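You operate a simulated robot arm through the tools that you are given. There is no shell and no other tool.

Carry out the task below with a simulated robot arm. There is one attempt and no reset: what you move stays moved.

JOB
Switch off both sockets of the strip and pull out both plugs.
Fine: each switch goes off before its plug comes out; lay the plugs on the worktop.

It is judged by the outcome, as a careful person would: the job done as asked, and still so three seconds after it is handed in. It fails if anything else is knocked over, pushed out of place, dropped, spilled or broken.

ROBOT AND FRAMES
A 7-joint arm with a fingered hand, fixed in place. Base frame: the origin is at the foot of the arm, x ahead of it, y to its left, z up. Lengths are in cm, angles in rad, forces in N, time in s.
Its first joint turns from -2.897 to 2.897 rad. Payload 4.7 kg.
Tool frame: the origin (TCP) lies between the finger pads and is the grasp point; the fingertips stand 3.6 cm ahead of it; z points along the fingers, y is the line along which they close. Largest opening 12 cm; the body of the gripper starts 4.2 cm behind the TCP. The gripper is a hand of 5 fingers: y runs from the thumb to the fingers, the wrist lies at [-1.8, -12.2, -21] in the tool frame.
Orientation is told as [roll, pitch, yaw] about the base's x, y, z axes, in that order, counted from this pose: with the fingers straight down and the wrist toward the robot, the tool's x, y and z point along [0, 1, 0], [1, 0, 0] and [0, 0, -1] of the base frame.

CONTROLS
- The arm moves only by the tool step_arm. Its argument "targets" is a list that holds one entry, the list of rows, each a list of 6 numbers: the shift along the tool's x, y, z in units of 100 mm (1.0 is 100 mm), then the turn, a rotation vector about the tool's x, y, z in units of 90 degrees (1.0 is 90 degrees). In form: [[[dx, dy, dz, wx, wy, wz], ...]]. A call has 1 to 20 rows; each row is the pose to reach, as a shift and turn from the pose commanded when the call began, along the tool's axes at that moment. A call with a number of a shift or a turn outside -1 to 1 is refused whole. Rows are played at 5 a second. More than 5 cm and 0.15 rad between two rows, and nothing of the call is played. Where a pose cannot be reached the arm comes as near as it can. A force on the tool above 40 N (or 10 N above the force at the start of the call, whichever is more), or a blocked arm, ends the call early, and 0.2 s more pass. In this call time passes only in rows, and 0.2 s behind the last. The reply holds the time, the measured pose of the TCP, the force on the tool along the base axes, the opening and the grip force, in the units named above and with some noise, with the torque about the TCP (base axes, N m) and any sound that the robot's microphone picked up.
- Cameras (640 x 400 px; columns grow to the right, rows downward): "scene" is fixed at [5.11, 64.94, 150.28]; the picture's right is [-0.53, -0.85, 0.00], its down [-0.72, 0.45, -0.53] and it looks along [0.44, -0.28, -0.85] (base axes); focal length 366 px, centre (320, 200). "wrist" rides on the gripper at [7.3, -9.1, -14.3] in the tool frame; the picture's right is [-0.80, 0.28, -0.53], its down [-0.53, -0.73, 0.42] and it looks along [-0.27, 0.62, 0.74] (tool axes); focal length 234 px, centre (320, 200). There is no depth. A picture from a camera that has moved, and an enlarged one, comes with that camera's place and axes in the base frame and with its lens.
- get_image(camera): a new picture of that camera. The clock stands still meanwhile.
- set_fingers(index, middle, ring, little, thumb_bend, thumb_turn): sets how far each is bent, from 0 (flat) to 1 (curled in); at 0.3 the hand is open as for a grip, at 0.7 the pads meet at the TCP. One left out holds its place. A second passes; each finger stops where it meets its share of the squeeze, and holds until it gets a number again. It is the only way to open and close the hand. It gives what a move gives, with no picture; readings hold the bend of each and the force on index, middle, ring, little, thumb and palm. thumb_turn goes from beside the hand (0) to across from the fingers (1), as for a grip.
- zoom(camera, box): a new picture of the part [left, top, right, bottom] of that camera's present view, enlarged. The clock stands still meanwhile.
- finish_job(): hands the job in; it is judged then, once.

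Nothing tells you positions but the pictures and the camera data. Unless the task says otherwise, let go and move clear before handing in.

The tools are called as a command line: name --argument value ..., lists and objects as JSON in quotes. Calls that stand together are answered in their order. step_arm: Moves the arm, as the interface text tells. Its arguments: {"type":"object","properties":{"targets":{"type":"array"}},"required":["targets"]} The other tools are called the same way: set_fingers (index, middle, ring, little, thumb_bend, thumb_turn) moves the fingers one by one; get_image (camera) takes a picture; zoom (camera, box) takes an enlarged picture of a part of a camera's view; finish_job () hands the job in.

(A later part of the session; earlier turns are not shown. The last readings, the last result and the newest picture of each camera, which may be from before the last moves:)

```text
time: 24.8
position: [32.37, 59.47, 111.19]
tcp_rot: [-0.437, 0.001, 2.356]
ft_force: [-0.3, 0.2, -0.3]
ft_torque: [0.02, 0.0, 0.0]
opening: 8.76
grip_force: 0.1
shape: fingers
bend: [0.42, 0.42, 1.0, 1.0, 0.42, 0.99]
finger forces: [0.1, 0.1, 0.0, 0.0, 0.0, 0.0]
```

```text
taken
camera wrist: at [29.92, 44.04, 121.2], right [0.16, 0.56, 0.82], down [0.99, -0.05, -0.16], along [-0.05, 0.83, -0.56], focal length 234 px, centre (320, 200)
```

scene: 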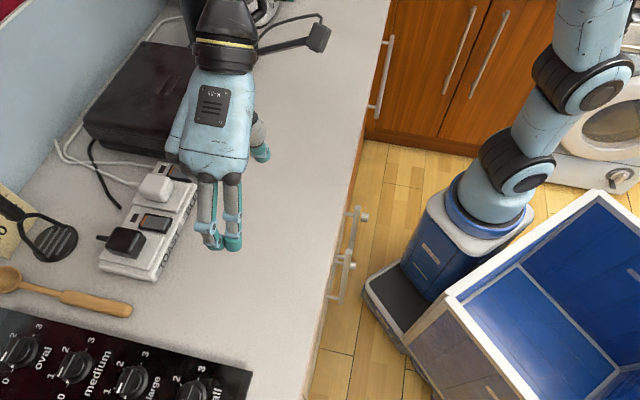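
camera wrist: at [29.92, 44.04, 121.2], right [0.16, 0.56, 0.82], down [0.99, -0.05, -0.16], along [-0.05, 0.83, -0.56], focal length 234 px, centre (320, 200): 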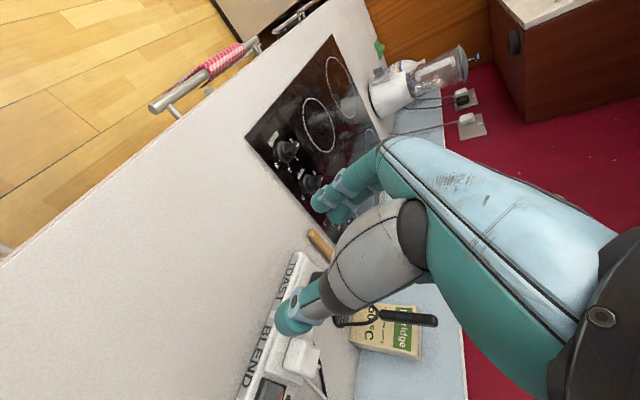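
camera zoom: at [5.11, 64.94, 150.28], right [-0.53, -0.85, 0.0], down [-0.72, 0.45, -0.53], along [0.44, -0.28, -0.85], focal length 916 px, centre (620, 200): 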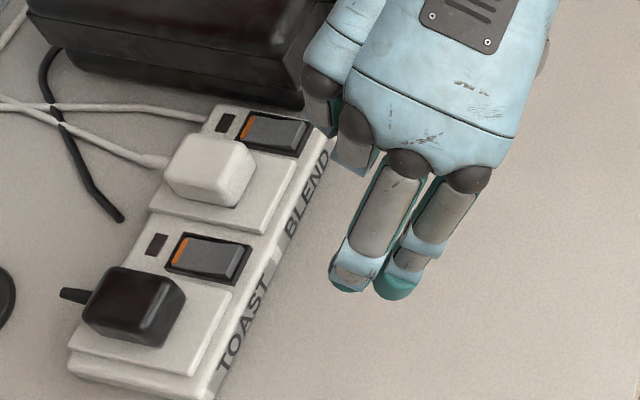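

The geometry matches my estimate of the tips. I'm moving the hand over the black plug, still high.

step_arm --targets '[[[-0.3, 0.17, 0.141, 0, 0, 0], [-0.6, 0.34, 0.282, 0, 0, 0], [-0.906, 0.51, 0.423, 0, 0, 0]]]'

step_arm --targets '[[[-0.3, 0, 0.141, 0, 0, 0], [-0.6, 0, 0.282, 0, 0, 0], [-0.9, 0, 0.42, 0, 0, 0]]]'

zoom --camera "scene" --box '[60, 120, 240, 280]'

get_image --camera "wrist"

```text
time: 25.6
position: [36.07, 70.1, 111.35]
tcp_rot: [-0.439, 0.0, 2.354]
ft_force: [0.6, 0.1, 1.1]
ft_torque: [0.05, -0.02, -0.01]
opening: 8.75
grip_force: 0.1
shape: fingers
bend: [0.42, 0.42, 1.0, 1.0, 0.42, 0.99]
finger forces: [0.1, 0.0, 0.0, 0.0, 0.0, 0.0]
```

```text
time: 26.4
position: [43.02, 77.16, 111.23]
tcp_rot: [-0.437, 0.0, 2.356]
ft_force: [0.4, -0.7, 1.1]
ft_torque: [0.02, -0.01, 0.0]
opening: 8.78
grip_force: 0.0
shape: fingers
bend: [0.42, 0.42, 1.0, 1.0, 0.42, 0.99]
finger forces: [0.0, 0.1, 0.0, 0.0, 0.1, 0.0]
```

```text
2.50 times, centred on (150, 200) of scene
camera zoom: at [5.11, 64.94, 150.28], right [-0.53, -0.85, 0.0], down [-0.72, 0.45, -0.53], along [0.44, -0.28, -0.85], focal length 916 px, centre (745, 200)
```

zoom: 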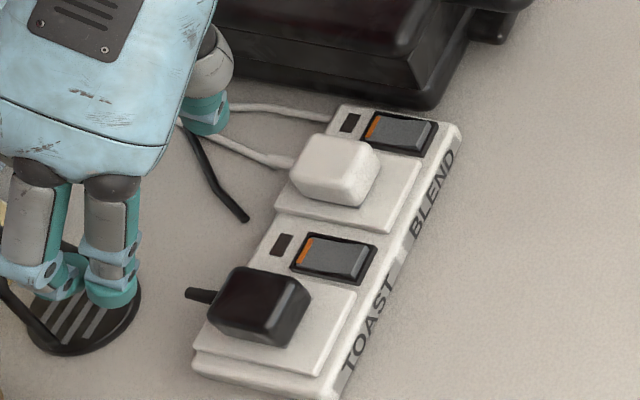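

```text
taken
camera wrist: at [40.5, 61.78, 121.26], right [0.16, 0.55, 0.82], down [0.99, -0.05, -0.16], along [-0.05, 0.83, -0.56], focal length 234 px, centre (320, 200)
```

wrist: 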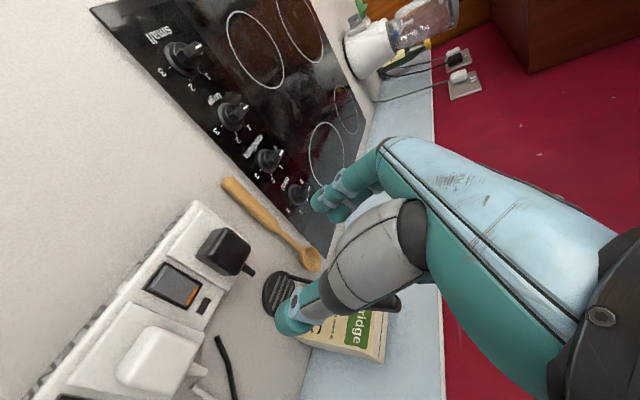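

zoom --camera "wrist" --box '[120, 200, 320, 400]'

zoom --camera "scene" --box '[100, 210, 180, 290]'

```text
2.00 times, centred on (220, 300) of wrist
camera zoom: at [40.5, 61.78, 121.26], right [0.16, 0.55, 0.82], down [0.99, -0.05, -0.16], along [-0.05, 0.83, -0.56], focal length 468 px, centre (520, 0)
```

zoom: 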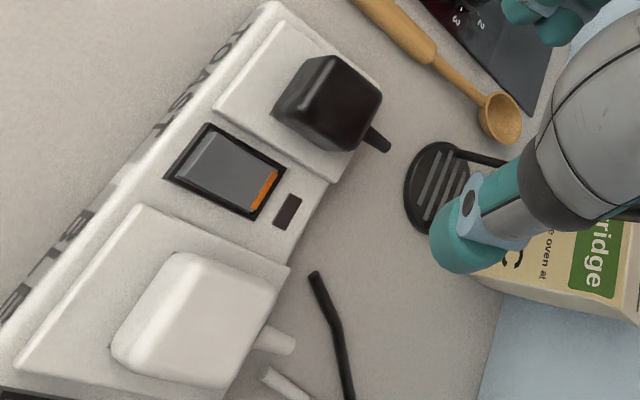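

```text
5.00 times, centred on (140, 250) of scene
camera zoom: at [5.11, 64.94, 150.28], right [-0.53, -0.85, 0.0], down [-0.72, 0.45, -0.53], along [0.44, -0.28, -0.85], focal length 1831 px, centre (1220, -50)
```

zoom: 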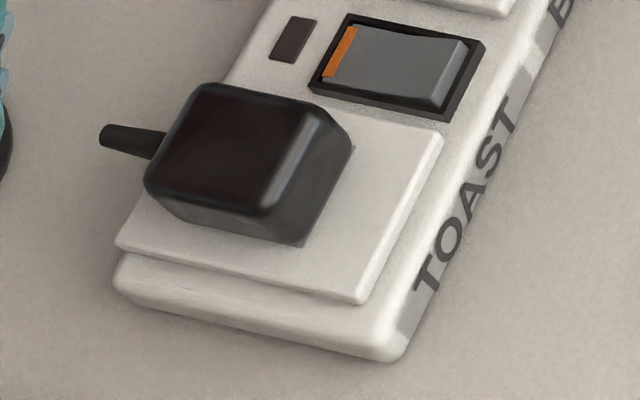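

The black plug is centred at about A=86.05, B=24.45, spanning z≈94.4 to 97. I'm descending vertically over it.

step_arm --targets '[[[0.127, 0.02, 0.272, 0, 0, 0], [0.254, 0.03, 0.544, 0, 0, 0], [0.38, 0.035, 0.815, 0, 0, 0]]]'

zoom --camera "scene" --box '[60, 150, 220, 290]'

get_image --camera "wrist"

```text
time: 27.2
position: [42.71, 77.37, 102.32]
tcp_rot: [-0.436, 0.0, 2.357]
ft_force: [0.5, -0.5, 0.3]
ft_torque: [0.0, 0.02, 0.02]
opening: 8.77
grip_force: 0.0
shape: fingers
bend: [0.42, 0.42, 1.0, 1.0, 0.42, 0.99]
finger forces: [0.0, 0.0, 0.0, 0.0, 0.1, 0.0]
```

```text
2.86 times, centred on (140, 220) of scene
camera zoom: at [5.11, 64.94, 150.28], right [-0.53, -0.85, 0.0], down [-0.72, 0.45, -0.53], along [0.44, -0.28, -0.85], focal length 1046 px, centre (834, 143)
```

zoom: 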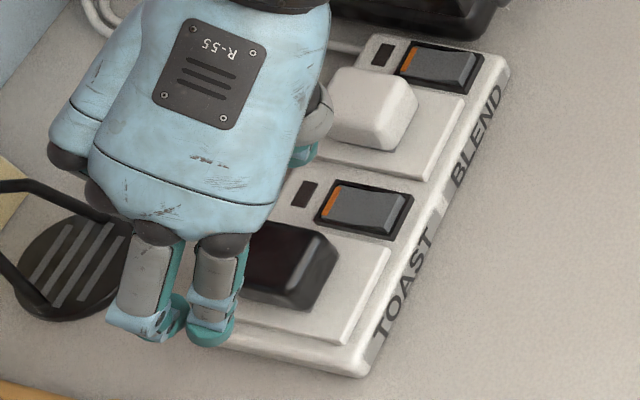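

```text
taken
camera wrist: at [40.25, 62.04, 112.2], right [0.16, 0.56, 0.82], down [0.99, -0.05, -0.16], along [-0.05, 0.83, -0.56], focal length 234 px, centre (320, 200)
```

wrist: 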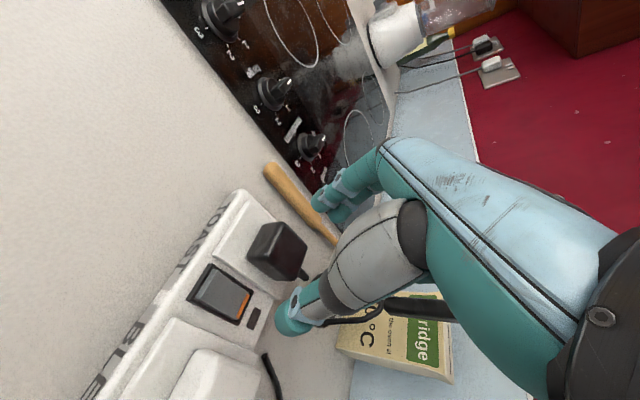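

step_arm --targets '[[[0.06, 0, 0.13, 0, 0, 0], [0.11, 0, 0.235, 0, 0, 0], [0.144, 0, 0.308, 0, 0, 0]]]'

zoom --camera "scene" --box '[80, 190, 200, 290]'

zoom --camera "wrist" --box '[180, 160, 380, 360]'

```text
time: 28.0
position: [42.71, 77.49, 98.8]
tcp_rot: [-0.438, -0.001, 2.354]
ft_force: [-0.4, -0.9, -0.5]
ft_torque: [0.02, -0.03, -0.01]
opening: 8.74
grip_force: 0.1
shape: fingers
bend: [0.42, 0.42, 1.0, 1.0, 0.42, 0.99]
finger forces: [0.0, 0.1, 0.0, 0.0, 0.1, 0.0]
```

```text
4.00 times, centred on (140, 240) of scene
camera zoom: at [5.11, 64.94, 150.28], right [-0.53, -0.85, 0.0], down [-0.72, 0.45, -0.53], along [0.44, -0.28, -0.85], focal length 1465 px, centre (1040, 40)
```

zoom: 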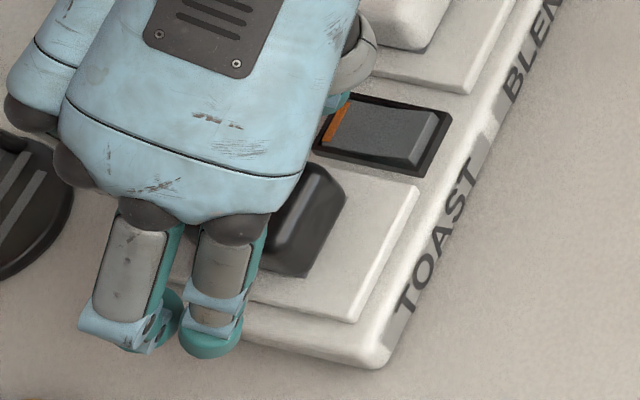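

```text
2.00 times, centred on (280, 260) of wrist
camera zoom: at [40.2, 62.06, 108.8], right [0.16, 0.56, 0.82], down [0.99, -0.05, -0.16], along [-0.05, 0.83, -0.56], focal length 468 px, centre (400, 80)
```

zoom: 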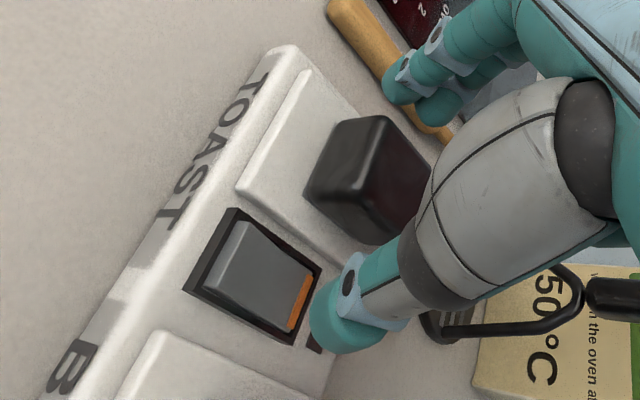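

Fingers and thumb straddle the black plug. I'll close gradually.

set_fingers --index 0.5 --middle 0.5 --thumb_bend 0.5

zoom --camera "scene" --box '[80, 190, 200, 290]'

zoom --camera "wrist" --box '[180, 160, 380, 360]'

```text
time: 29.0
position: [42.7, 77.52, 98.76]
tcp_rot: [-0.435, 0.001, 2.357]
ft_force: [-0.2, -0.4, 0.2]
ft_torque: [-0.01, 0.01, -0.01]
opening: 6.35
grip_force: 0.0
shape: fingers
bend: [0.5, 0.5, 1.0, 1.0, 0.5, 1.0]
finger forces: [0.0, 0.1, 0.0, 0.0, 0.0, 0.1]
```

```text
4.00 times, centred on (140, 240) of scene
camera zoom: at [5.11, 64.94, 150.28], right [-0.53, -0.85, 0.0], down [-0.72, 0.45, -0.53], along [0.44, -0.28, -0.85], focal length 1465 px, centre (1040, 40)
```

zoom: 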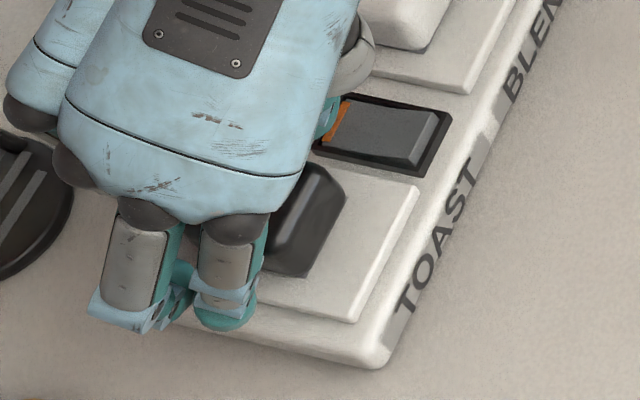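

```text
2.00 times, centred on (280, 260) of wrist
camera zoom: at [40.21, 62.07, 108.81], right [0.16, 0.56, 0.82], down [0.99, -0.05, -0.16], along [-0.05, 0.83, -0.56], focal length 468 px, centre (400, 80)
```

zoom: 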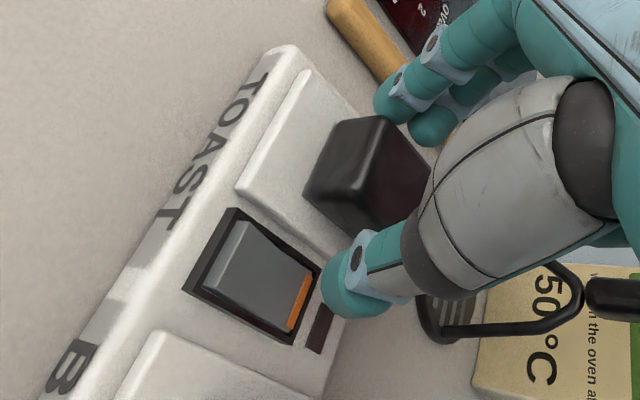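

set_fingers --index 0.62 --middle 0.62 --thumb_bend 0.62

zoom --camera "scene" --box '[80, 190, 200, 290]'

zoom --camera "wrist" --box '[180, 160, 380, 360]'

```text
time: 30.0
position: [42.69, 77.5, 98.79]
tcp_rot: [-0.438, 0.0, 2.355]
ft_force: [-2.9, 3.8, -0.3]
ft_torque: [0.11, 0.11, 0.12]
opening: 4.12
grip_force: 6.7
shape: fingers
bend: [0.57, 0.58, 1.0, 1.0, 0.58, 1.0]
finger forces: [4.7, 4.9, 0.0, 0.1, 4.3, 0.0]
```

```text
4.00 times, centred on (140, 240) of scene
camera zoom: at [5.11, 64.94, 150.28], right [-0.53, -0.85, 0.0], down [-0.72, 0.45, -0.53], along [0.44, -0.28, -0.85], focal length 1465 px, centre (1040, 40)
```

zoom: 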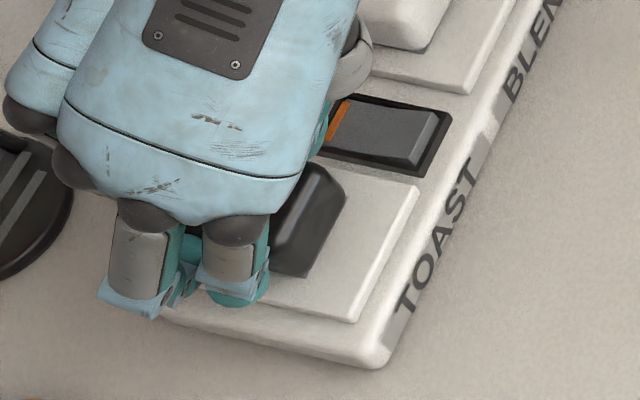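

```text
2.00 times, centred on (280, 260) of wrist
camera zoom: at [40.17, 62.1, 108.82], right [0.16, 0.56, 0.82], down [0.99, -0.05, -0.16], along [-0.05, 0.83, -0.56], focal length 468 px, centre (400, 80)
```

zoom: 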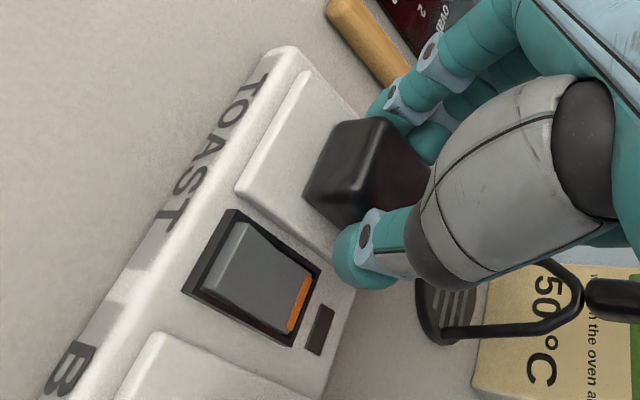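

Contact is made on both sides. I'll firm the grip.

set_fingers --index 0.9 --middle 0.9 --thumb_bend 0.95

```text
time: 31.0
position: [42.71, 77.53, 98.88]
tcp_rot: [-0.437, -0.001, 2.355]
ft_force: [0.1, -0.4, 0.9]
ft_torque: [0.02, -0.03, -0.01]
opening: 4.01
grip_force: 20.7
shape: fingers
bend: [0.55, 0.58, 1.0, 1.0, 0.61, 1.0]
finger forces: [10.9, 9.8, 0.1, 0.1, 21.1, 0.1]
heard: snap
```

The grip is now 21 N, but I heard a snap. I'll check the switches and plug before pulling.

zoom --camera "scene" --box '[80, 150, 220, 290]'

zoom --camera "wrist" --box '[180, 160, 380, 360]'

get_image --camera "wrist"

```text
2.86 times, centred on (150, 220) of scene
camera zoom: at [5.11, 64.94, 150.28], right [-0.53, -0.85, 0.0], down [-0.72, 0.45, -0.53], along [0.44, -0.28, -0.85], focal length 1046 px, centre (806, 143)
```

zoom: 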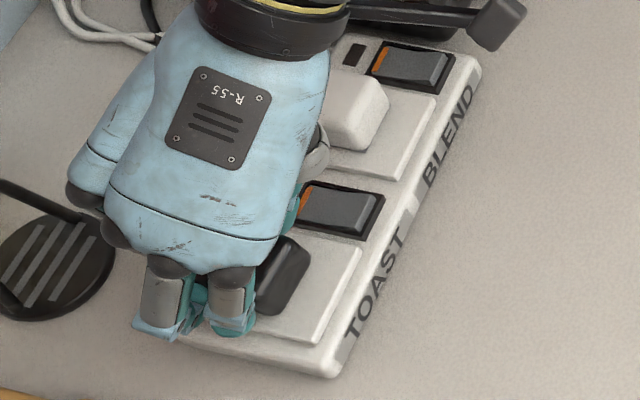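

```text
2.00 times, centred on (280, 260) of wrist
camera zoom: at [40.22, 62.06, 108.81], right [0.16, 0.56, 0.82], down [0.99, -0.05, -0.16], along [-0.05, 0.83, -0.56], focal length 468 px, centre (400, 80)
```

zoom: 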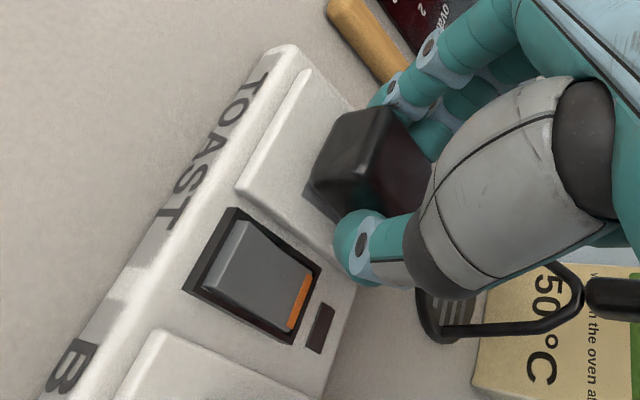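

```text
taken
camera wrist: at [40.22, 62.06, 108.81], right [0.16, 0.56, 0.82], down [0.99, -0.05, -0.16], along [-0.05, 0.83, -0.56], focal length 234 px, centre (320, 200)
```

wrist: 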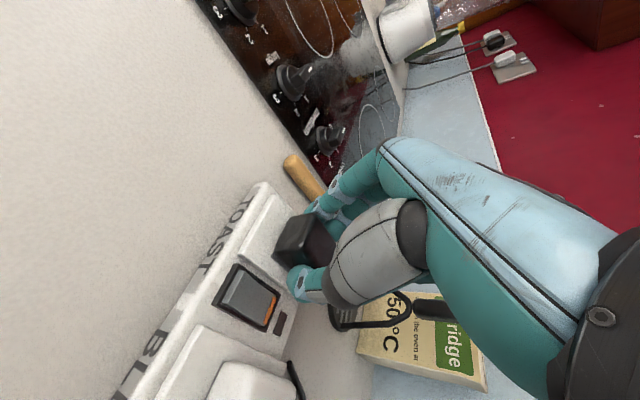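

The switch is still off, and the plug appears to have snapped loose and lifted slightly in the grip. I'm raising it straight up.

step_arm --targets '[[[-0.042, 0, -0.091, 0, 0, 0], [-0.085, 0, -0.181, 0, 0, 0], [-0.127, 0, -0.272, 0, 0, 0], [-0.169, 0, -0.362, 0, 0, 0], [-0.211, 0, -0.453, 0, 0, 0]]]'

zoom --camera "scene" --box '[80, 150, 220, 290]'

zoom --camera "wrist" --box '[180, 160, 380, 360]'

```text
time: 32.2
position: [42.74, 77.46, 103.65]
tcp_rot: [-0.435, 0.001, 2.355]
ft_force: [-0.6, 0.2, -0.4]
ft_torque: [-0.01, 0.02, 0.02]
opening: 3.99
grip_force: 20.9
shape: fingers
bend: [0.55, 0.58, 1.0, 1.0, 0.61, 1.0]
finger forces: [11.1, 10.0, 0.1, 0.1, 21.0, 0.1]
```

```text
2.86 times, centred on (150, 220) of scene
camera zoom: at [5.11, 64.94, 150.28], right [-0.53, -0.85, 0.0], down [-0.72, 0.45, -0.53], along [0.44, -0.28, -0.85], focal length 1046 px, centre (806, 143)
```

zoom: 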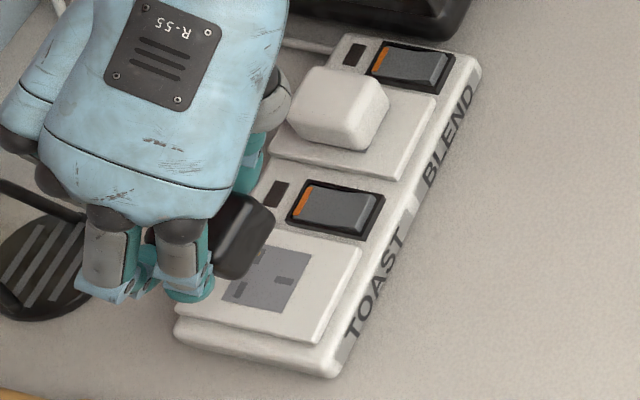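

```text
2.00 times, centred on (280, 260) of wrist
camera zoom: at [40.16, 62.03, 113.73], right [0.16, 0.56, 0.82], down [0.99, -0.05, -0.16], along [-0.05, 0.83, -0.56], focal length 468 px, centre (400, 80)
```

zoom: 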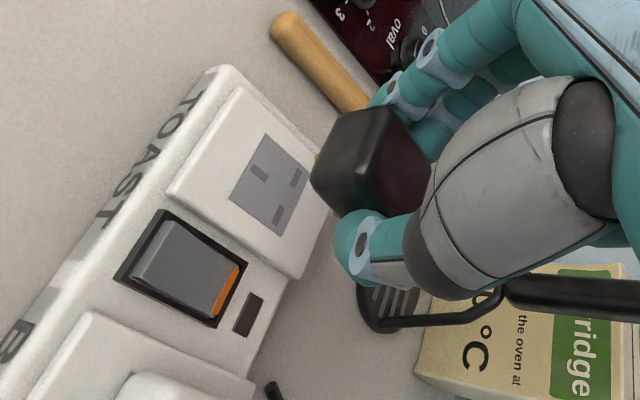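

The black plug is out and held. I'm moving it up and toward the front, to lay it on the clear worktop in front of the strip.

step_arm --targets '[[[-0.042, 0, -0.091, 0, 0, 0], [-0.085, 0, -0.181, 0, 0, 0], [0.187, 0, -0.308, 0, 0, 0], [0.459, 0, -0.435, 0, 0, 0], [0.731, 0, -0.56, 0, 0, 0]]]'

step_arm --targets '[[[0.19, 0, 0.09, 0, 0, 0], [0.38, 0, 0.19, 0, 0, 0], [0.574, 0, 0.284, 0, 0, 0]]]'

zoom --camera "scene" --box '[100, 150, 300, 300]'

get_image --camera "wrist"

```text
time: 33.4
position: [36.23, 71.1, 105.62]
tcp_rot: [-0.436, 0.0, 2.357]
ft_force: [1.0, 0.5, -1.6]
ft_torque: [-0.01, -0.02, -0.01]
opening: 3.97
grip_force: 21.1
shape: fingers
bend: [0.55, 0.58, 1.0, 1.0, 0.61, 1.0]
finger forces: [10.9, 9.9, 0.1, 0.0, 20.9, 0.0]
```

```text
time: 34.2
position: [33.49, 68.28, 100.89]
tcp_rot: [-0.437, 0.002, 2.354]
ft_force: [0.7, 0.1, -0.1]
ft_torque: [-0.03, -0.03, 0.04]
opening: 4.0
grip_force: 21.3
shape: fingers
bend: [0.55, 0.58, 1.0, 1.0, 0.61, 1.0]
finger forces: [11.0, 9.8, 0.0, 0.0, 20.8, 0.0]
```

```text
2.67 times, centred on (200, 225) of scene
camera zoom: at [5.11, 64.94, 150.28], right [-0.53, -0.85, 0.0], down [-0.72, 0.45, -0.53], along [0.44, -0.28, -0.85], focal length 977 px, centre (640, 133)
```

zoom: 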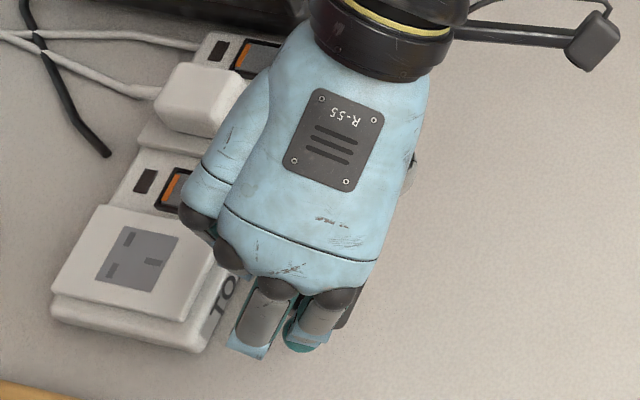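

```text
taken
camera wrist: at [30.92, 52.78, 110.83], right [0.16, 0.55, 0.82], down [0.99, -0.05, -0.16], along [-0.05, 0.83, -0.56], focal length 234 px, centre (320, 200)
```

wrist: 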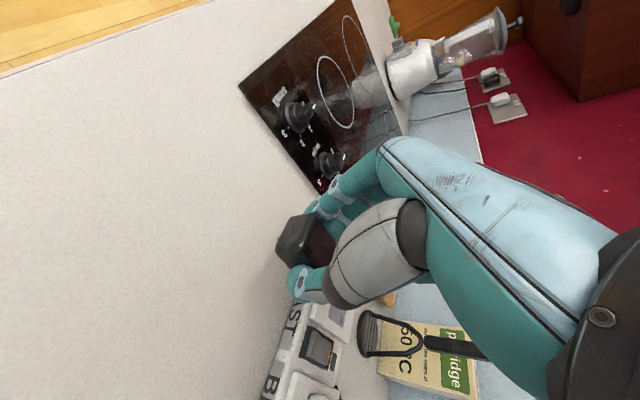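

step_arm --targets '[[[0.042, 0, 0.091, 0, 0, 0], [0.074, 0, 0.159, 0, 0, 0], [0.106, 0, 0.226, 0, 0, 0]]]'

zoom --camera "wrist" --box '[220, 160, 380, 320]'

zoom --camera "scene" --box '[150, 200, 270, 300]'

```text
time: 35.0
position: [33.44, 68.2, 98.25]
tcp_rot: [-0.434, 0.0, 2.356]
ft_force: [0.2, -0.3, -0.1]
ft_torque: [0.01, -0.01, 0.03]
opening: 3.98
grip_force: 20.8
shape: fingers
bend: [0.55, 0.58, 1.0, 1.0, 0.61, 1.0]
finger forces: [10.9, 9.9, 0.1, 0.0, 20.8, 0.0]
```

```text
2.50 times, centred on (300, 240) of wrist
camera zoom: at [30.96, 52.72, 108.37], right [0.16, 0.56, 0.82], down [0.99, -0.05, -0.16], along [-0.05, 0.83, -0.56], focal length 585 px, centre (370, 100)
```

zoom: 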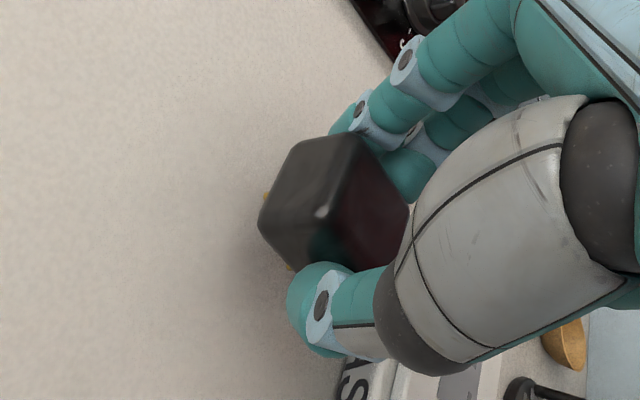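

```text
4.00 times, centred on (210, 250) of scene
camera zoom: at [5.11, 64.94, 150.28], right [-0.53, -0.85, 0.0], down [-0.72, 0.45, -0.53], along [0.44, -0.28, -0.85], focal length 1465 px, centre (760, 0)
```

zoom: 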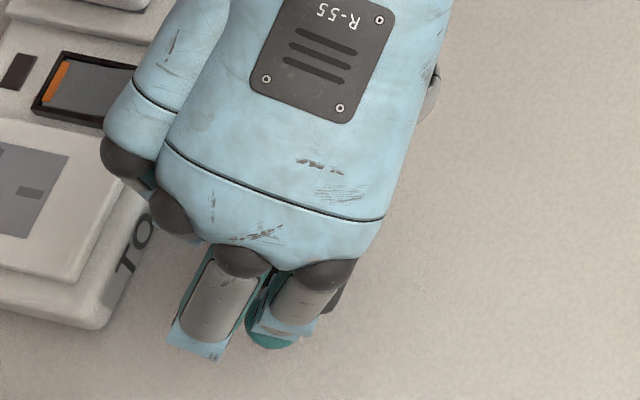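

Brass pin tips are visible under the plug. I'll lower in small steps until I feel contact.

step_arm --targets '[[[0.017, 0, 0.036, 0, 0, 0], [0.034, 0, 0.072, 0, 0, 0]]]'

step_arm --targets '[[[0.013, 0, 0.027, 0, 0, 0], [0.025, 0, 0.054, 0, 0, 0]]]'

zoom --camera "wrist" --box '[220, 160, 380, 320]'

```text
time: 35.6
position: [33.46, 68.11, 97.46]
tcp_rot: [-0.435, 0.0, 2.355]
ft_force: [-0.9, -0.2, -1.1]
ft_torque: [0.0, -0.01, -0.02]
opening: 3.98
grip_force: 20.6
shape: fingers
bend: [0.55, 0.58, 1.0, 1.0, 0.61, 1.0]
finger forces: [11.1, 9.8, 0.0, 0.0, 20.8, 0.0]
```

```text
time: 36.2
position: [33.6, 68.09, 96.9]
tcp_rot: [-0.437, 0.0, 2.357]
ft_force: [-0.2, 0.0, -0.2]
ft_torque: [0.0, -0.03, -0.03]
opening: 4.01
grip_force: 20.6
shape: fingers
bend: [0.55, 0.58, 1.0, 1.0, 0.61, 1.0]
finger forces: [11.0, 9.8, 0.0, 0.0, 20.8, 0.0]
```

```text
2.50 times, centred on (300, 240) of wrist
camera zoom: at [31.0, 52.75, 106.92], right [0.16, 0.56, 0.82], down [0.99, -0.05, -0.16], along [-0.05, 0.83, -0.56], focal length 585 px, centre (370, 100)
```

zoom: 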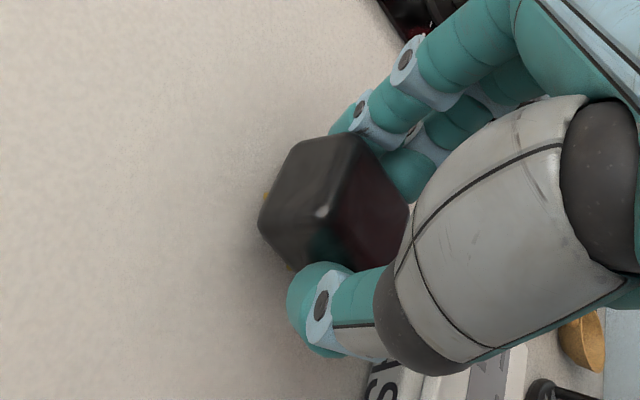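

step_arm --targets '[[[0.013, 0, 0.027, 0, 0, 0], [0.025, 0, 0.054, 0, 0, 0]]]'

step_arm --targets '[[[0.013, 0, 0.027, 0, 0, 0]]]'

step_arm --targets '[[[0.013, 0, 0.027, 0, 0, 0]]]'

```text
time: 36.8
position: [33.36, 68.17, 96.31]
tcp_rot: [-0.435, 0.001, 2.356]
ft_force: [-0.9, 0.2, -0.6]
ft_torque: [-0.01, 0.03, 0.02]
opening: 3.99
grip_force: 20.7
shape: fingers
bend: [0.55, 0.58, 1.0, 1.0, 0.61, 1.0]
finger forces: [11.0, 9.8, 0.0, 0.0, 20.8, 0.0]
```

```text
time: 37.2
position: [33.45, 68.19, 96.15]
tcp_rot: [-0.436, 0.0, 2.356]
ft_force: [-0.4, 0.8, -1.2]
ft_torque: [0.02, 0.02, 0.05]
opening: 4.0
grip_force: 20.9
shape: fingers
bend: [0.55, 0.58, 1.0, 1.0, 0.61, 1.0]
finger forces: [11.0, 9.8, 0.1, 0.0, 20.8, 0.1]
```

```text
time: 37.6
position: [33.46, 68.29, 95.77]
tcp_rot: [-0.436, 0.001, 2.355]
ft_force: [-0.2, -0.5, -0.6]
ft_torque: [0.0, -0.01, -0.01]
opening: 3.99
grip_force: 20.8
shape: fingers
bend: [0.55, 0.58, 1.0, 1.0, 0.61, 1.0]
finger forces: [11.0, 9.7, 0.0, 0.1, 20.8, 0.0]
```

No contact yet, so I'll keep going in 3 mm steps.

step_arm --targets '[[[0.013, 0, 0.027, 0, 0, 0]]]'

step_arm --targets '[[[0.013, 0, 0.027, 0, 0, 0]]]'

zoom --camera "wrist" --box '[220, 160, 380, 320]'

zoom --camera "scene" --box '[150, 200, 270, 300]'

```text
time: 38.0
position: [33.47, 68.3, 95.65]
tcp_rot: [-0.439, -0.002, 2.354]
ft_force: [-1.3, -2.6, 9.0]
ft_torque: [0.11, 0.09, 0.03]
opening: 3.96
grip_force: 21.0
shape: fingers
bend: [0.55, 0.58, 1.0, 1.0, 0.61, 1.0]
finger forces: [10.3, 10.0, 0.1, 0.0, 21.7, 0.1]
```

```text
time: 38.4
position: [33.51, 68.26, 95.43]
tcp_rot: [-0.441, -0.001, 2.354]
ft_force: [1.7, -3.3, 19.0]
ft_torque: [0.35, -0.01, 0.0]
opening: 4.02
grip_force: 21.2
shape: fingers
bend: [0.55, 0.58, 1.0, 1.0, 0.61, 1.0]
finger forces: [9.6, 10.3, 0.0, 0.0, 23.2, 0.0]
```

```text
2.50 times, centred on (300, 240) of wrist
camera zoom: at [30.95, 52.75, 105.37], right [0.16, 0.55, 0.82], down [0.99, -0.05, -0.16], along [-0.05, 0.83, -0.55], focal length 585 px, centre (370, 100)
```

zoom: 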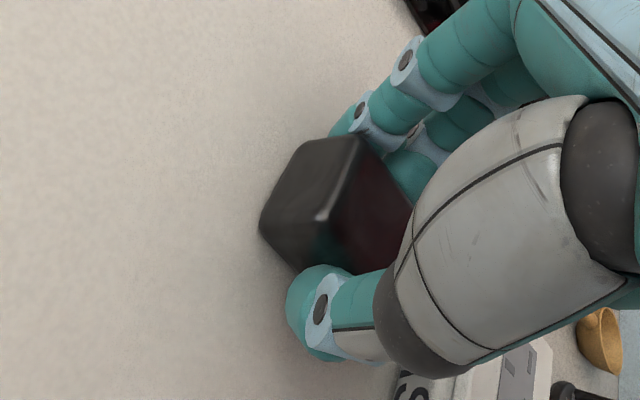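

```text
4.00 times, centred on (210, 250) of scene
camera zoom: at [5.11, 64.94, 150.28], right [-0.53, -0.85, 0.0], down [-0.72, 0.45, -0.53], along [0.44, -0.28, -0.85], focal length 1465 px, centre (760, 0)
```

zoom: 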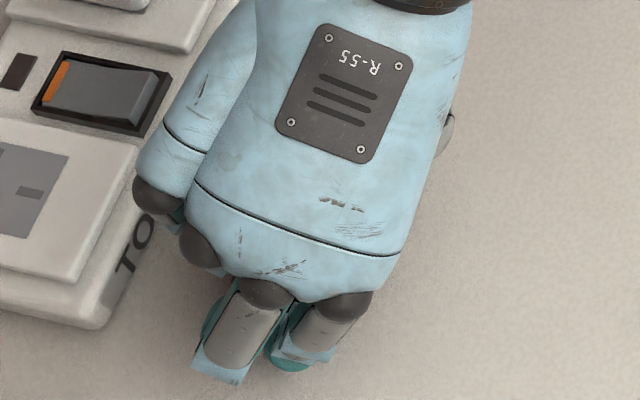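

The plug is resting on the worktop. I'll ease the pressure slightly, then open the fingers.

step_arm --targets '[[[-0.011, 0, -0.023, 0, 0, 0]]]'

set_fingers --index 0.53 --middle 0.56 --thumb_bend 0.56

set_fingers --index 0.42 --middle 0.42 --thumb_bend 0.42

zoom --camera "wrist" --box '[220, 160, 380, 320]'

```text
time: 38.8
position: [33.56, 68.25, 95.38]
tcp_rot: [-0.439, 0.001, 2.353]
ft_force: [1.8, -2.7, 13.3]
ft_torque: [0.34, -0.01, -0.02]
opening: 4.02
grip_force: 21.0
shape: fingers
bend: [0.55, 0.58, 1.0, 1.0, 0.61, 1.0]
finger forces: [9.7, 10.2, 0.0, 0.1, 23.0, 0.0]
```

```text
time: 39.8
position: [33.46, 68.2, 95.4]
tcp_rot: [-0.436, 0.0, 2.354]
ft_force: [-0.4, -0.5, -0.3]
ft_torque: [0.01, 0.0, 0.02]
opening: 4.97
grip_force: 0.1
shape: fingers
bend: [0.53, 0.56, 1.0, 1.0, 0.56, 1.0]
finger forces: [0.0, 0.0, 0.1, 0.0, 0.1, 0.1]
```

```text
time: 40.8
position: [33.42, 68.3, 95.34]
tcp_rot: [-0.436, 0.0, 2.356]
ft_force: [-0.2, 0.0, -0.4]
ft_torque: [-0.01, -0.02, -0.01]
opening: 8.63
grip_force: 0.0
shape: fingers
bend: [0.42, 0.42, 1.0, 1.0, 0.42, 0.99]
finger forces: [0.1, 0.1, 0.0, 0.1, 0.1, 0.1]
```

```text
2.50 times, centred on (300, 240) of wrist
camera zoom: at [30.93, 52.83, 105.41], right [0.16, 0.56, 0.82], down [0.99, -0.05, -0.16], along [-0.05, 0.83, -0.56], focal length 585 px, centre (370, 100)
```

zoom: 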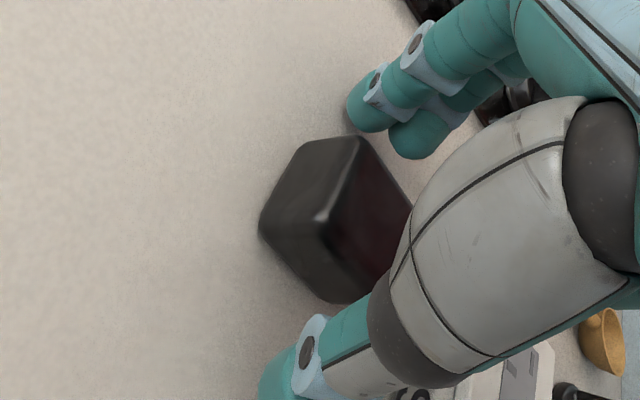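

Released cleanly. I'm lifting straight up and checking both plugs.

step_arm --targets '[[[-0.085, 0, -0.181, 0, 0, 0], [-0.212, 0, -0.453, 0, 0, 0], [-0.38, 0, -0.815, 0, 0, 0]]]'

get_image --camera "wrist"

zoom --camera "scene" --box '[60, 120, 300, 300]'

```text
time: 41.6
position: [33.39, 68.08, 104.35]
tcp_rot: [-0.434, 0.003, 2.354]
ft_force: [0.7, 0.7, -0.7]
ft_torque: [-0.01, -0.02, -0.03]
opening: 8.63
grip_force: 0.0
shape: fingers
bend: [0.42, 0.42, 1.0, 1.0, 0.42, 0.99]
finger forces: [0.0, 0.0, 0.0, 0.0, 0.0, 0.1]
```

```text
taken
camera wrist: at [30.88, 52.72, 114.29], right [0.16, 0.56, 0.81], down [0.99, -0.05, -0.16], along [-0.05, 0.83, -0.56], focal length 234 px, centre (320, 200)
```

wrist: 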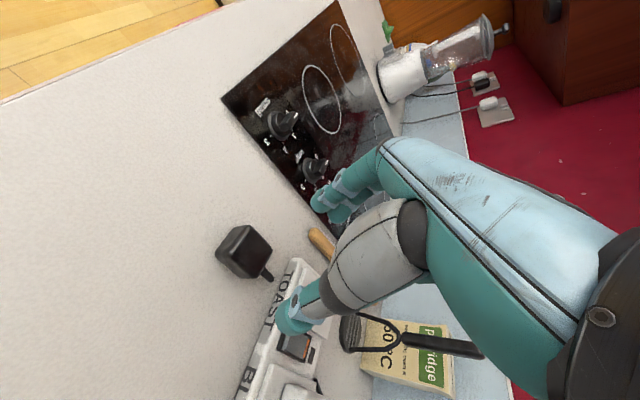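

```text
2.22 times, centred on (180, 210) of scene
camera zoom: at [5.11, 64.94, 150.28], right [-0.53, -0.85, 0.0], down [-0.72, 0.45, -0.53], along [0.44, -0.28, -0.85], focal length 814 px, centre (631, 178)
```

zoom: 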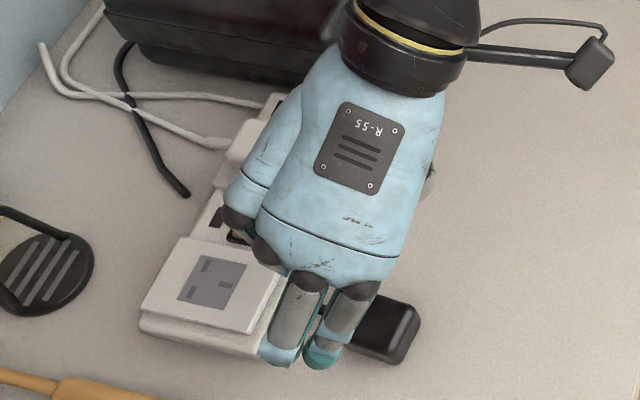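

The black plug stands on the worktop in front of the strip. Now I'm moving above the white plug.

step_arm --targets '[[[-0.2, -0.1, -0.2, 0, 0, 0], [-0.42, -0.3, -0.32, 0, 0, 0], [-0.637, -0.5, -0.42, 0, 0, 0]]]'

step_arm --targets '[[[-0.275, -0.2, 0.128, 0, 0, 0], [-0.55, -0.4, 0.257, 0, 0, 0], [-0.824, -0.61, 0.385, 0, 0, 0]]]'

get_image --camera "wrist"

zoom --camera "scene" --box '[90, 120, 250, 280]'

zoom --camera "wrist" --box '[120, 200, 320, 400]'

```text
time: 42.4
position: [39.72, 67.51, 111.01]
tcp_rot: [-0.435, 0.0, 2.356]
ft_force: [0.2, -0.2, 0.3]
ft_torque: [-0.03, 0.01, -0.03]
opening: 8.68
grip_force: 0.0
shape: fingers
bend: [0.42, 0.42, 1.0, 1.0, 0.42, 0.99]
finger forces: [0.0, 0.0, 0.0, 0.1, 0.0, 0.0]
```

```text
time: 43.2
position: [50.48, 69.58, 110.73]
tcp_rot: [-0.439, 0.001, 2.357]
ft_force: [0.1, 0.1, 0.8]
ft_torque: [-0.02, -0.06, -0.02]
opening: 8.65
grip_force: 0.0
shape: fingers
bend: [0.42, 0.42, 1.0, 1.0, 0.42, 0.99]
finger forces: [0.0, 0.0, 0.0, 0.0, 0.1, 0.1]
```

```text
taken
camera wrist: at [48.04, 54.1, 120.73], right [0.16, 0.55, 0.82], down [0.99, -0.05, -0.16], along [-0.05, 0.83, -0.55], focal length 234 px, centre (320, 200)
```

wrist: 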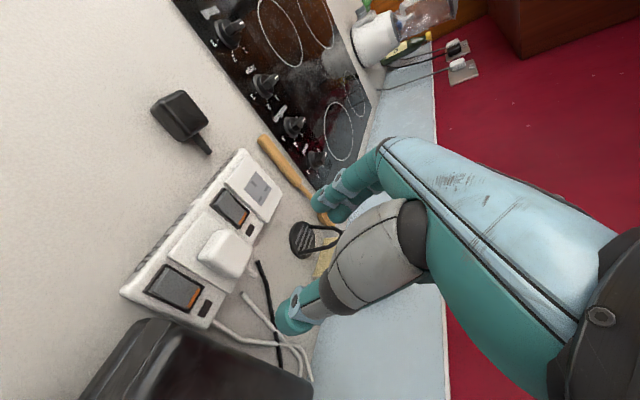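

```text
2.50 times, centred on (170, 200) of scene
camera zoom: at [5.11, 64.94, 150.28], right [-0.53, -0.85, 0.0], down [-0.72, 0.45, -0.53], along [0.44, -0.28, -0.85], focal length 916 px, centre (695, 200)
```

zoom: 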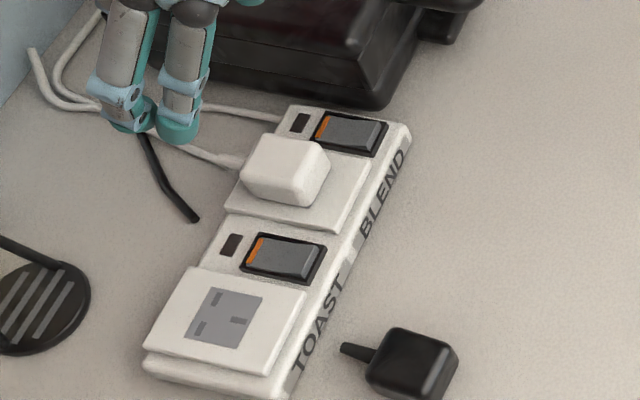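

```text
2.00 times, centred on (220, 300) of wrist
camera zoom: at [48.04, 54.1, 120.73], right [0.16, 0.55, 0.82], down [0.99, -0.05, -0.16], along [-0.05, 0.83, -0.55], focal length 468 px, centre (520, 0)
```

zoom: 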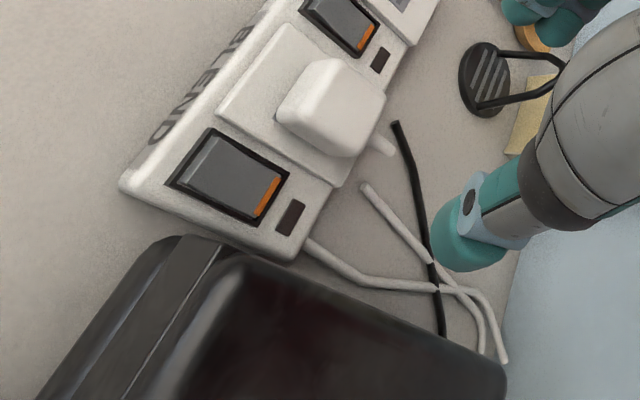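

Everything else is still in place, and the hand is aligned over the white plug (A≈84.9, B≈13.5). Descending as before, keeping clear of the appliance.

step_arm --targets '[[[0.127, 0, 0.272, 0, 0, 0], [0.254, 0, 0.544, 0, 0, 0], [0.36, 0, 0.77, 0, 0, 0]]]'

zoom --camera "scene" --box '[90, 120, 250, 260]'

zoom --camera "wrist" --box '[180, 160, 380, 360]'

```text
time: 44.0
position: [50.49, 69.7, 102.37]
tcp_rot: [-0.436, 0.0, 2.357]
ft_force: [-0.2, -1.1, 0.4]
ft_torque: [-0.02, -0.01, 0.0]
opening: 8.65
grip_force: 0.0
shape: fingers
bend: [0.42, 0.42, 1.0, 1.0, 0.42, 0.99]
finger forces: [0.1, 0.1, 0.1, 0.0, 0.1, 0.0]
```

```text
2.86 times, centred on (170, 190) of scene
camera zoom: at [5.11, 64.94, 150.28], right [-0.53, -0.85, 0.0], down [-0.72, 0.45, -0.53], along [0.44, -0.28, -0.85], focal length 1046 px, centre (749, 229)
```

zoom: 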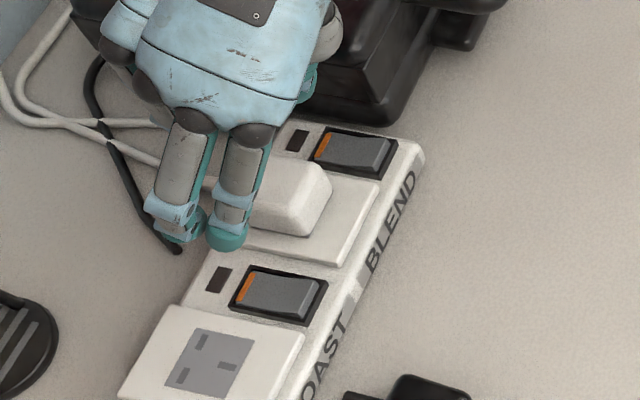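

```text
2.00 times, centred on (280, 260) of wrist
camera zoom: at [48.02, 54.24, 112.3], right [0.16, 0.56, 0.82], down [0.99, -0.05, -0.16], along [-0.05, 0.83, -0.56], focal length 468 px, centre (400, 80)
```

zoom: 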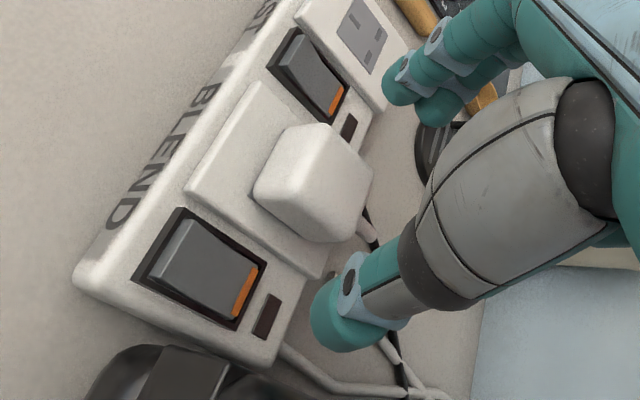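

step_arm --targets '[[[0.06, 0, 0.13, 0, 0, 0], [0.11, 0, 0.235, 0, 0, 0], [0.152, 0, 0.326, 0, 0, 0]]]'

zoom --camera "wrist" --box '[180, 160, 380, 360]'

zoom --camera "scene" --box '[110, 130, 230, 250]'

```text
time: 44.8
position: [50.54, 69.7, 98.82]
tcp_rot: [-0.437, 0.001, 2.358]
ft_force: [0.4, -0.8, 0.6]
ft_torque: [-0.03, 0.01, -0.02]
opening: 8.68
grip_force: 0.2
shape: fingers
bend: [0.42, 0.42, 1.0, 1.0, 0.42, 0.99]
finger forces: [0.0, 0.1, 0.0, 0.1, 0.0, 0.1]
```

```text
2.00 times, centred on (280, 260) of wrist
camera zoom: at [48.03, 54.25, 108.85], right [0.16, 0.56, 0.82], down [0.99, -0.05, -0.16], along [-0.05, 0.83, -0.56], focal length 468 px, centre (400, 80)
```

zoom: 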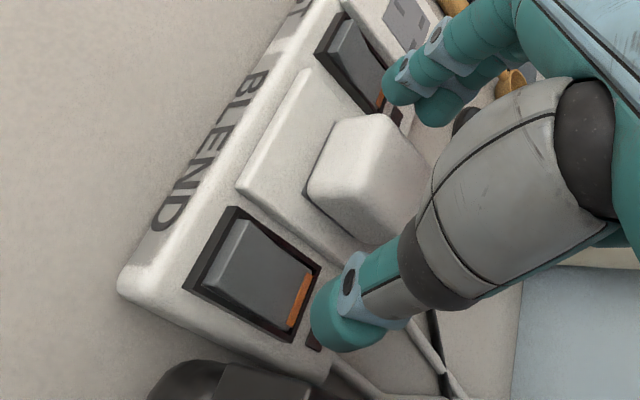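

```text
3.33 times, centred on (170, 190) of scene
camera zoom: at [5.11, 64.94, 150.28], right [-0.53, -0.85, 0.0], down [-0.72, 0.45, -0.53], along [0.44, -0.28, -0.85], focal length 1221 px, centre (820, 233)
```

zoom: 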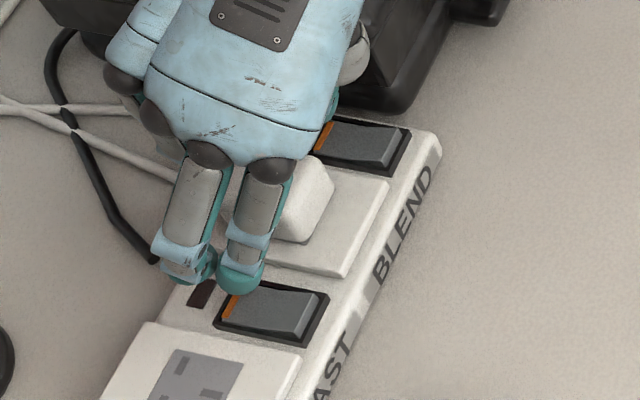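

The geometry matches the first grasp. Closing in the same sequence.

set_fingers --index 0.5 --middle 0.5 --thumb_bend 0.5

set_fingers --index 0.62 --middle 0.62 --thumb_bend 0.64

set_fingers --index 0.9 --middle 0.9 --thumb_bend 0.95

zoom --camera "wrist" --box '[180, 160, 380, 360]'

zoom --camera "scene" --box '[110, 130, 230, 250]'

```text
time: 45.8
position: [50.5, 69.55, 98.82]
tcp_rot: [-0.438, 0.0, 2.357]
ft_force: [0.3, -0.5, -0.7]
ft_torque: [-0.02, 0.01, 0.0]
opening: 6.37
grip_force: 0.1
shape: fingers
bend: [0.5, 0.5, 1.0, 1.0, 0.5, 1.0]
finger forces: [0.0, 0.1, 0.0, 0.1, 0.1, 0.0]
```

```text
time: 46.8
position: [50.43, 69.57, 98.79]
tcp_rot: [-0.436, -0.001, 2.356]
ft_force: [-3.0, 3.9, 0.5]
ft_torque: [0.12, 0.1, 0.07]
opening: 4.11
grip_force: 8.1
shape: fingers
bend: [0.57, 0.58, 1.0, 1.0, 0.59, 1.0]
finger forces: [5.2, 5.5, 0.0, 0.0, 5.6, 0.1]
```

```text
time: 47.8
position: [50.58, 69.67, 98.81]
tcp_rot: [-0.436, 0.001, 2.356]
ft_force: [0.7, -0.1, 0.1]
ft_torque: [0.03, -0.04, 0.0]
opening: 3.98
grip_force: 20.9
shape: fingers
bend: [0.55, 0.57, 1.0, 1.0, 0.61, 1.0]
finger forces: [11.1, 9.9, 0.0, 0.1, 21.1, 0.0]
heard: snap
```

```text
2.00 times, centred on (280, 260) of wrist
camera zoom: at [48.04, 54.25, 108.84], right [0.16, 0.56, 0.82], down [0.99, -0.05, -0.16], along [-0.05, 0.83, -0.56], focal length 468 px, centre (400, 80)
```

zoom: 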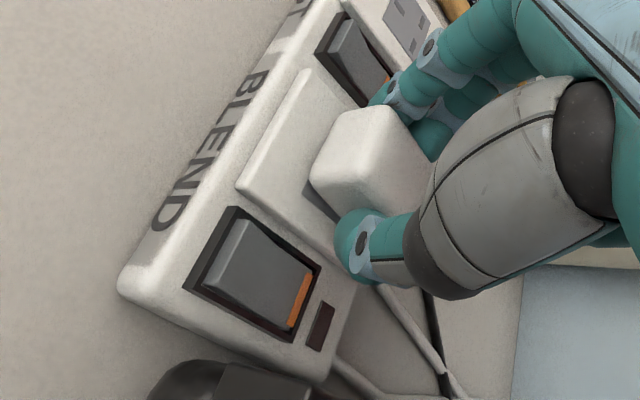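

```text
3.33 times, centred on (170, 190) of scene
camera zoom: at [5.11, 64.94, 150.28], right [-0.53, -0.85, 0.0], down [-0.72, 0.45, -0.53], along [0.44, -0.28, -0.85], focal length 1221 px, centre (820, 233)
```

zoom: 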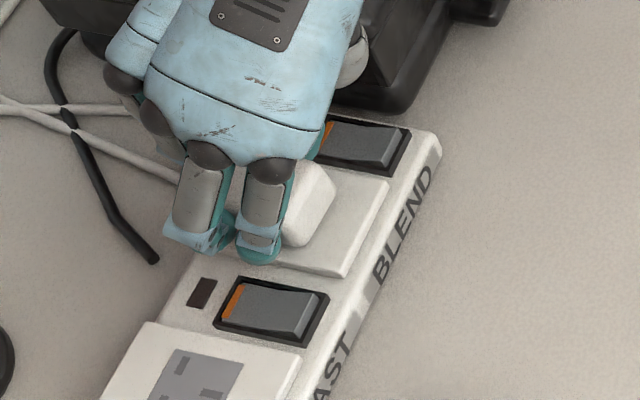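

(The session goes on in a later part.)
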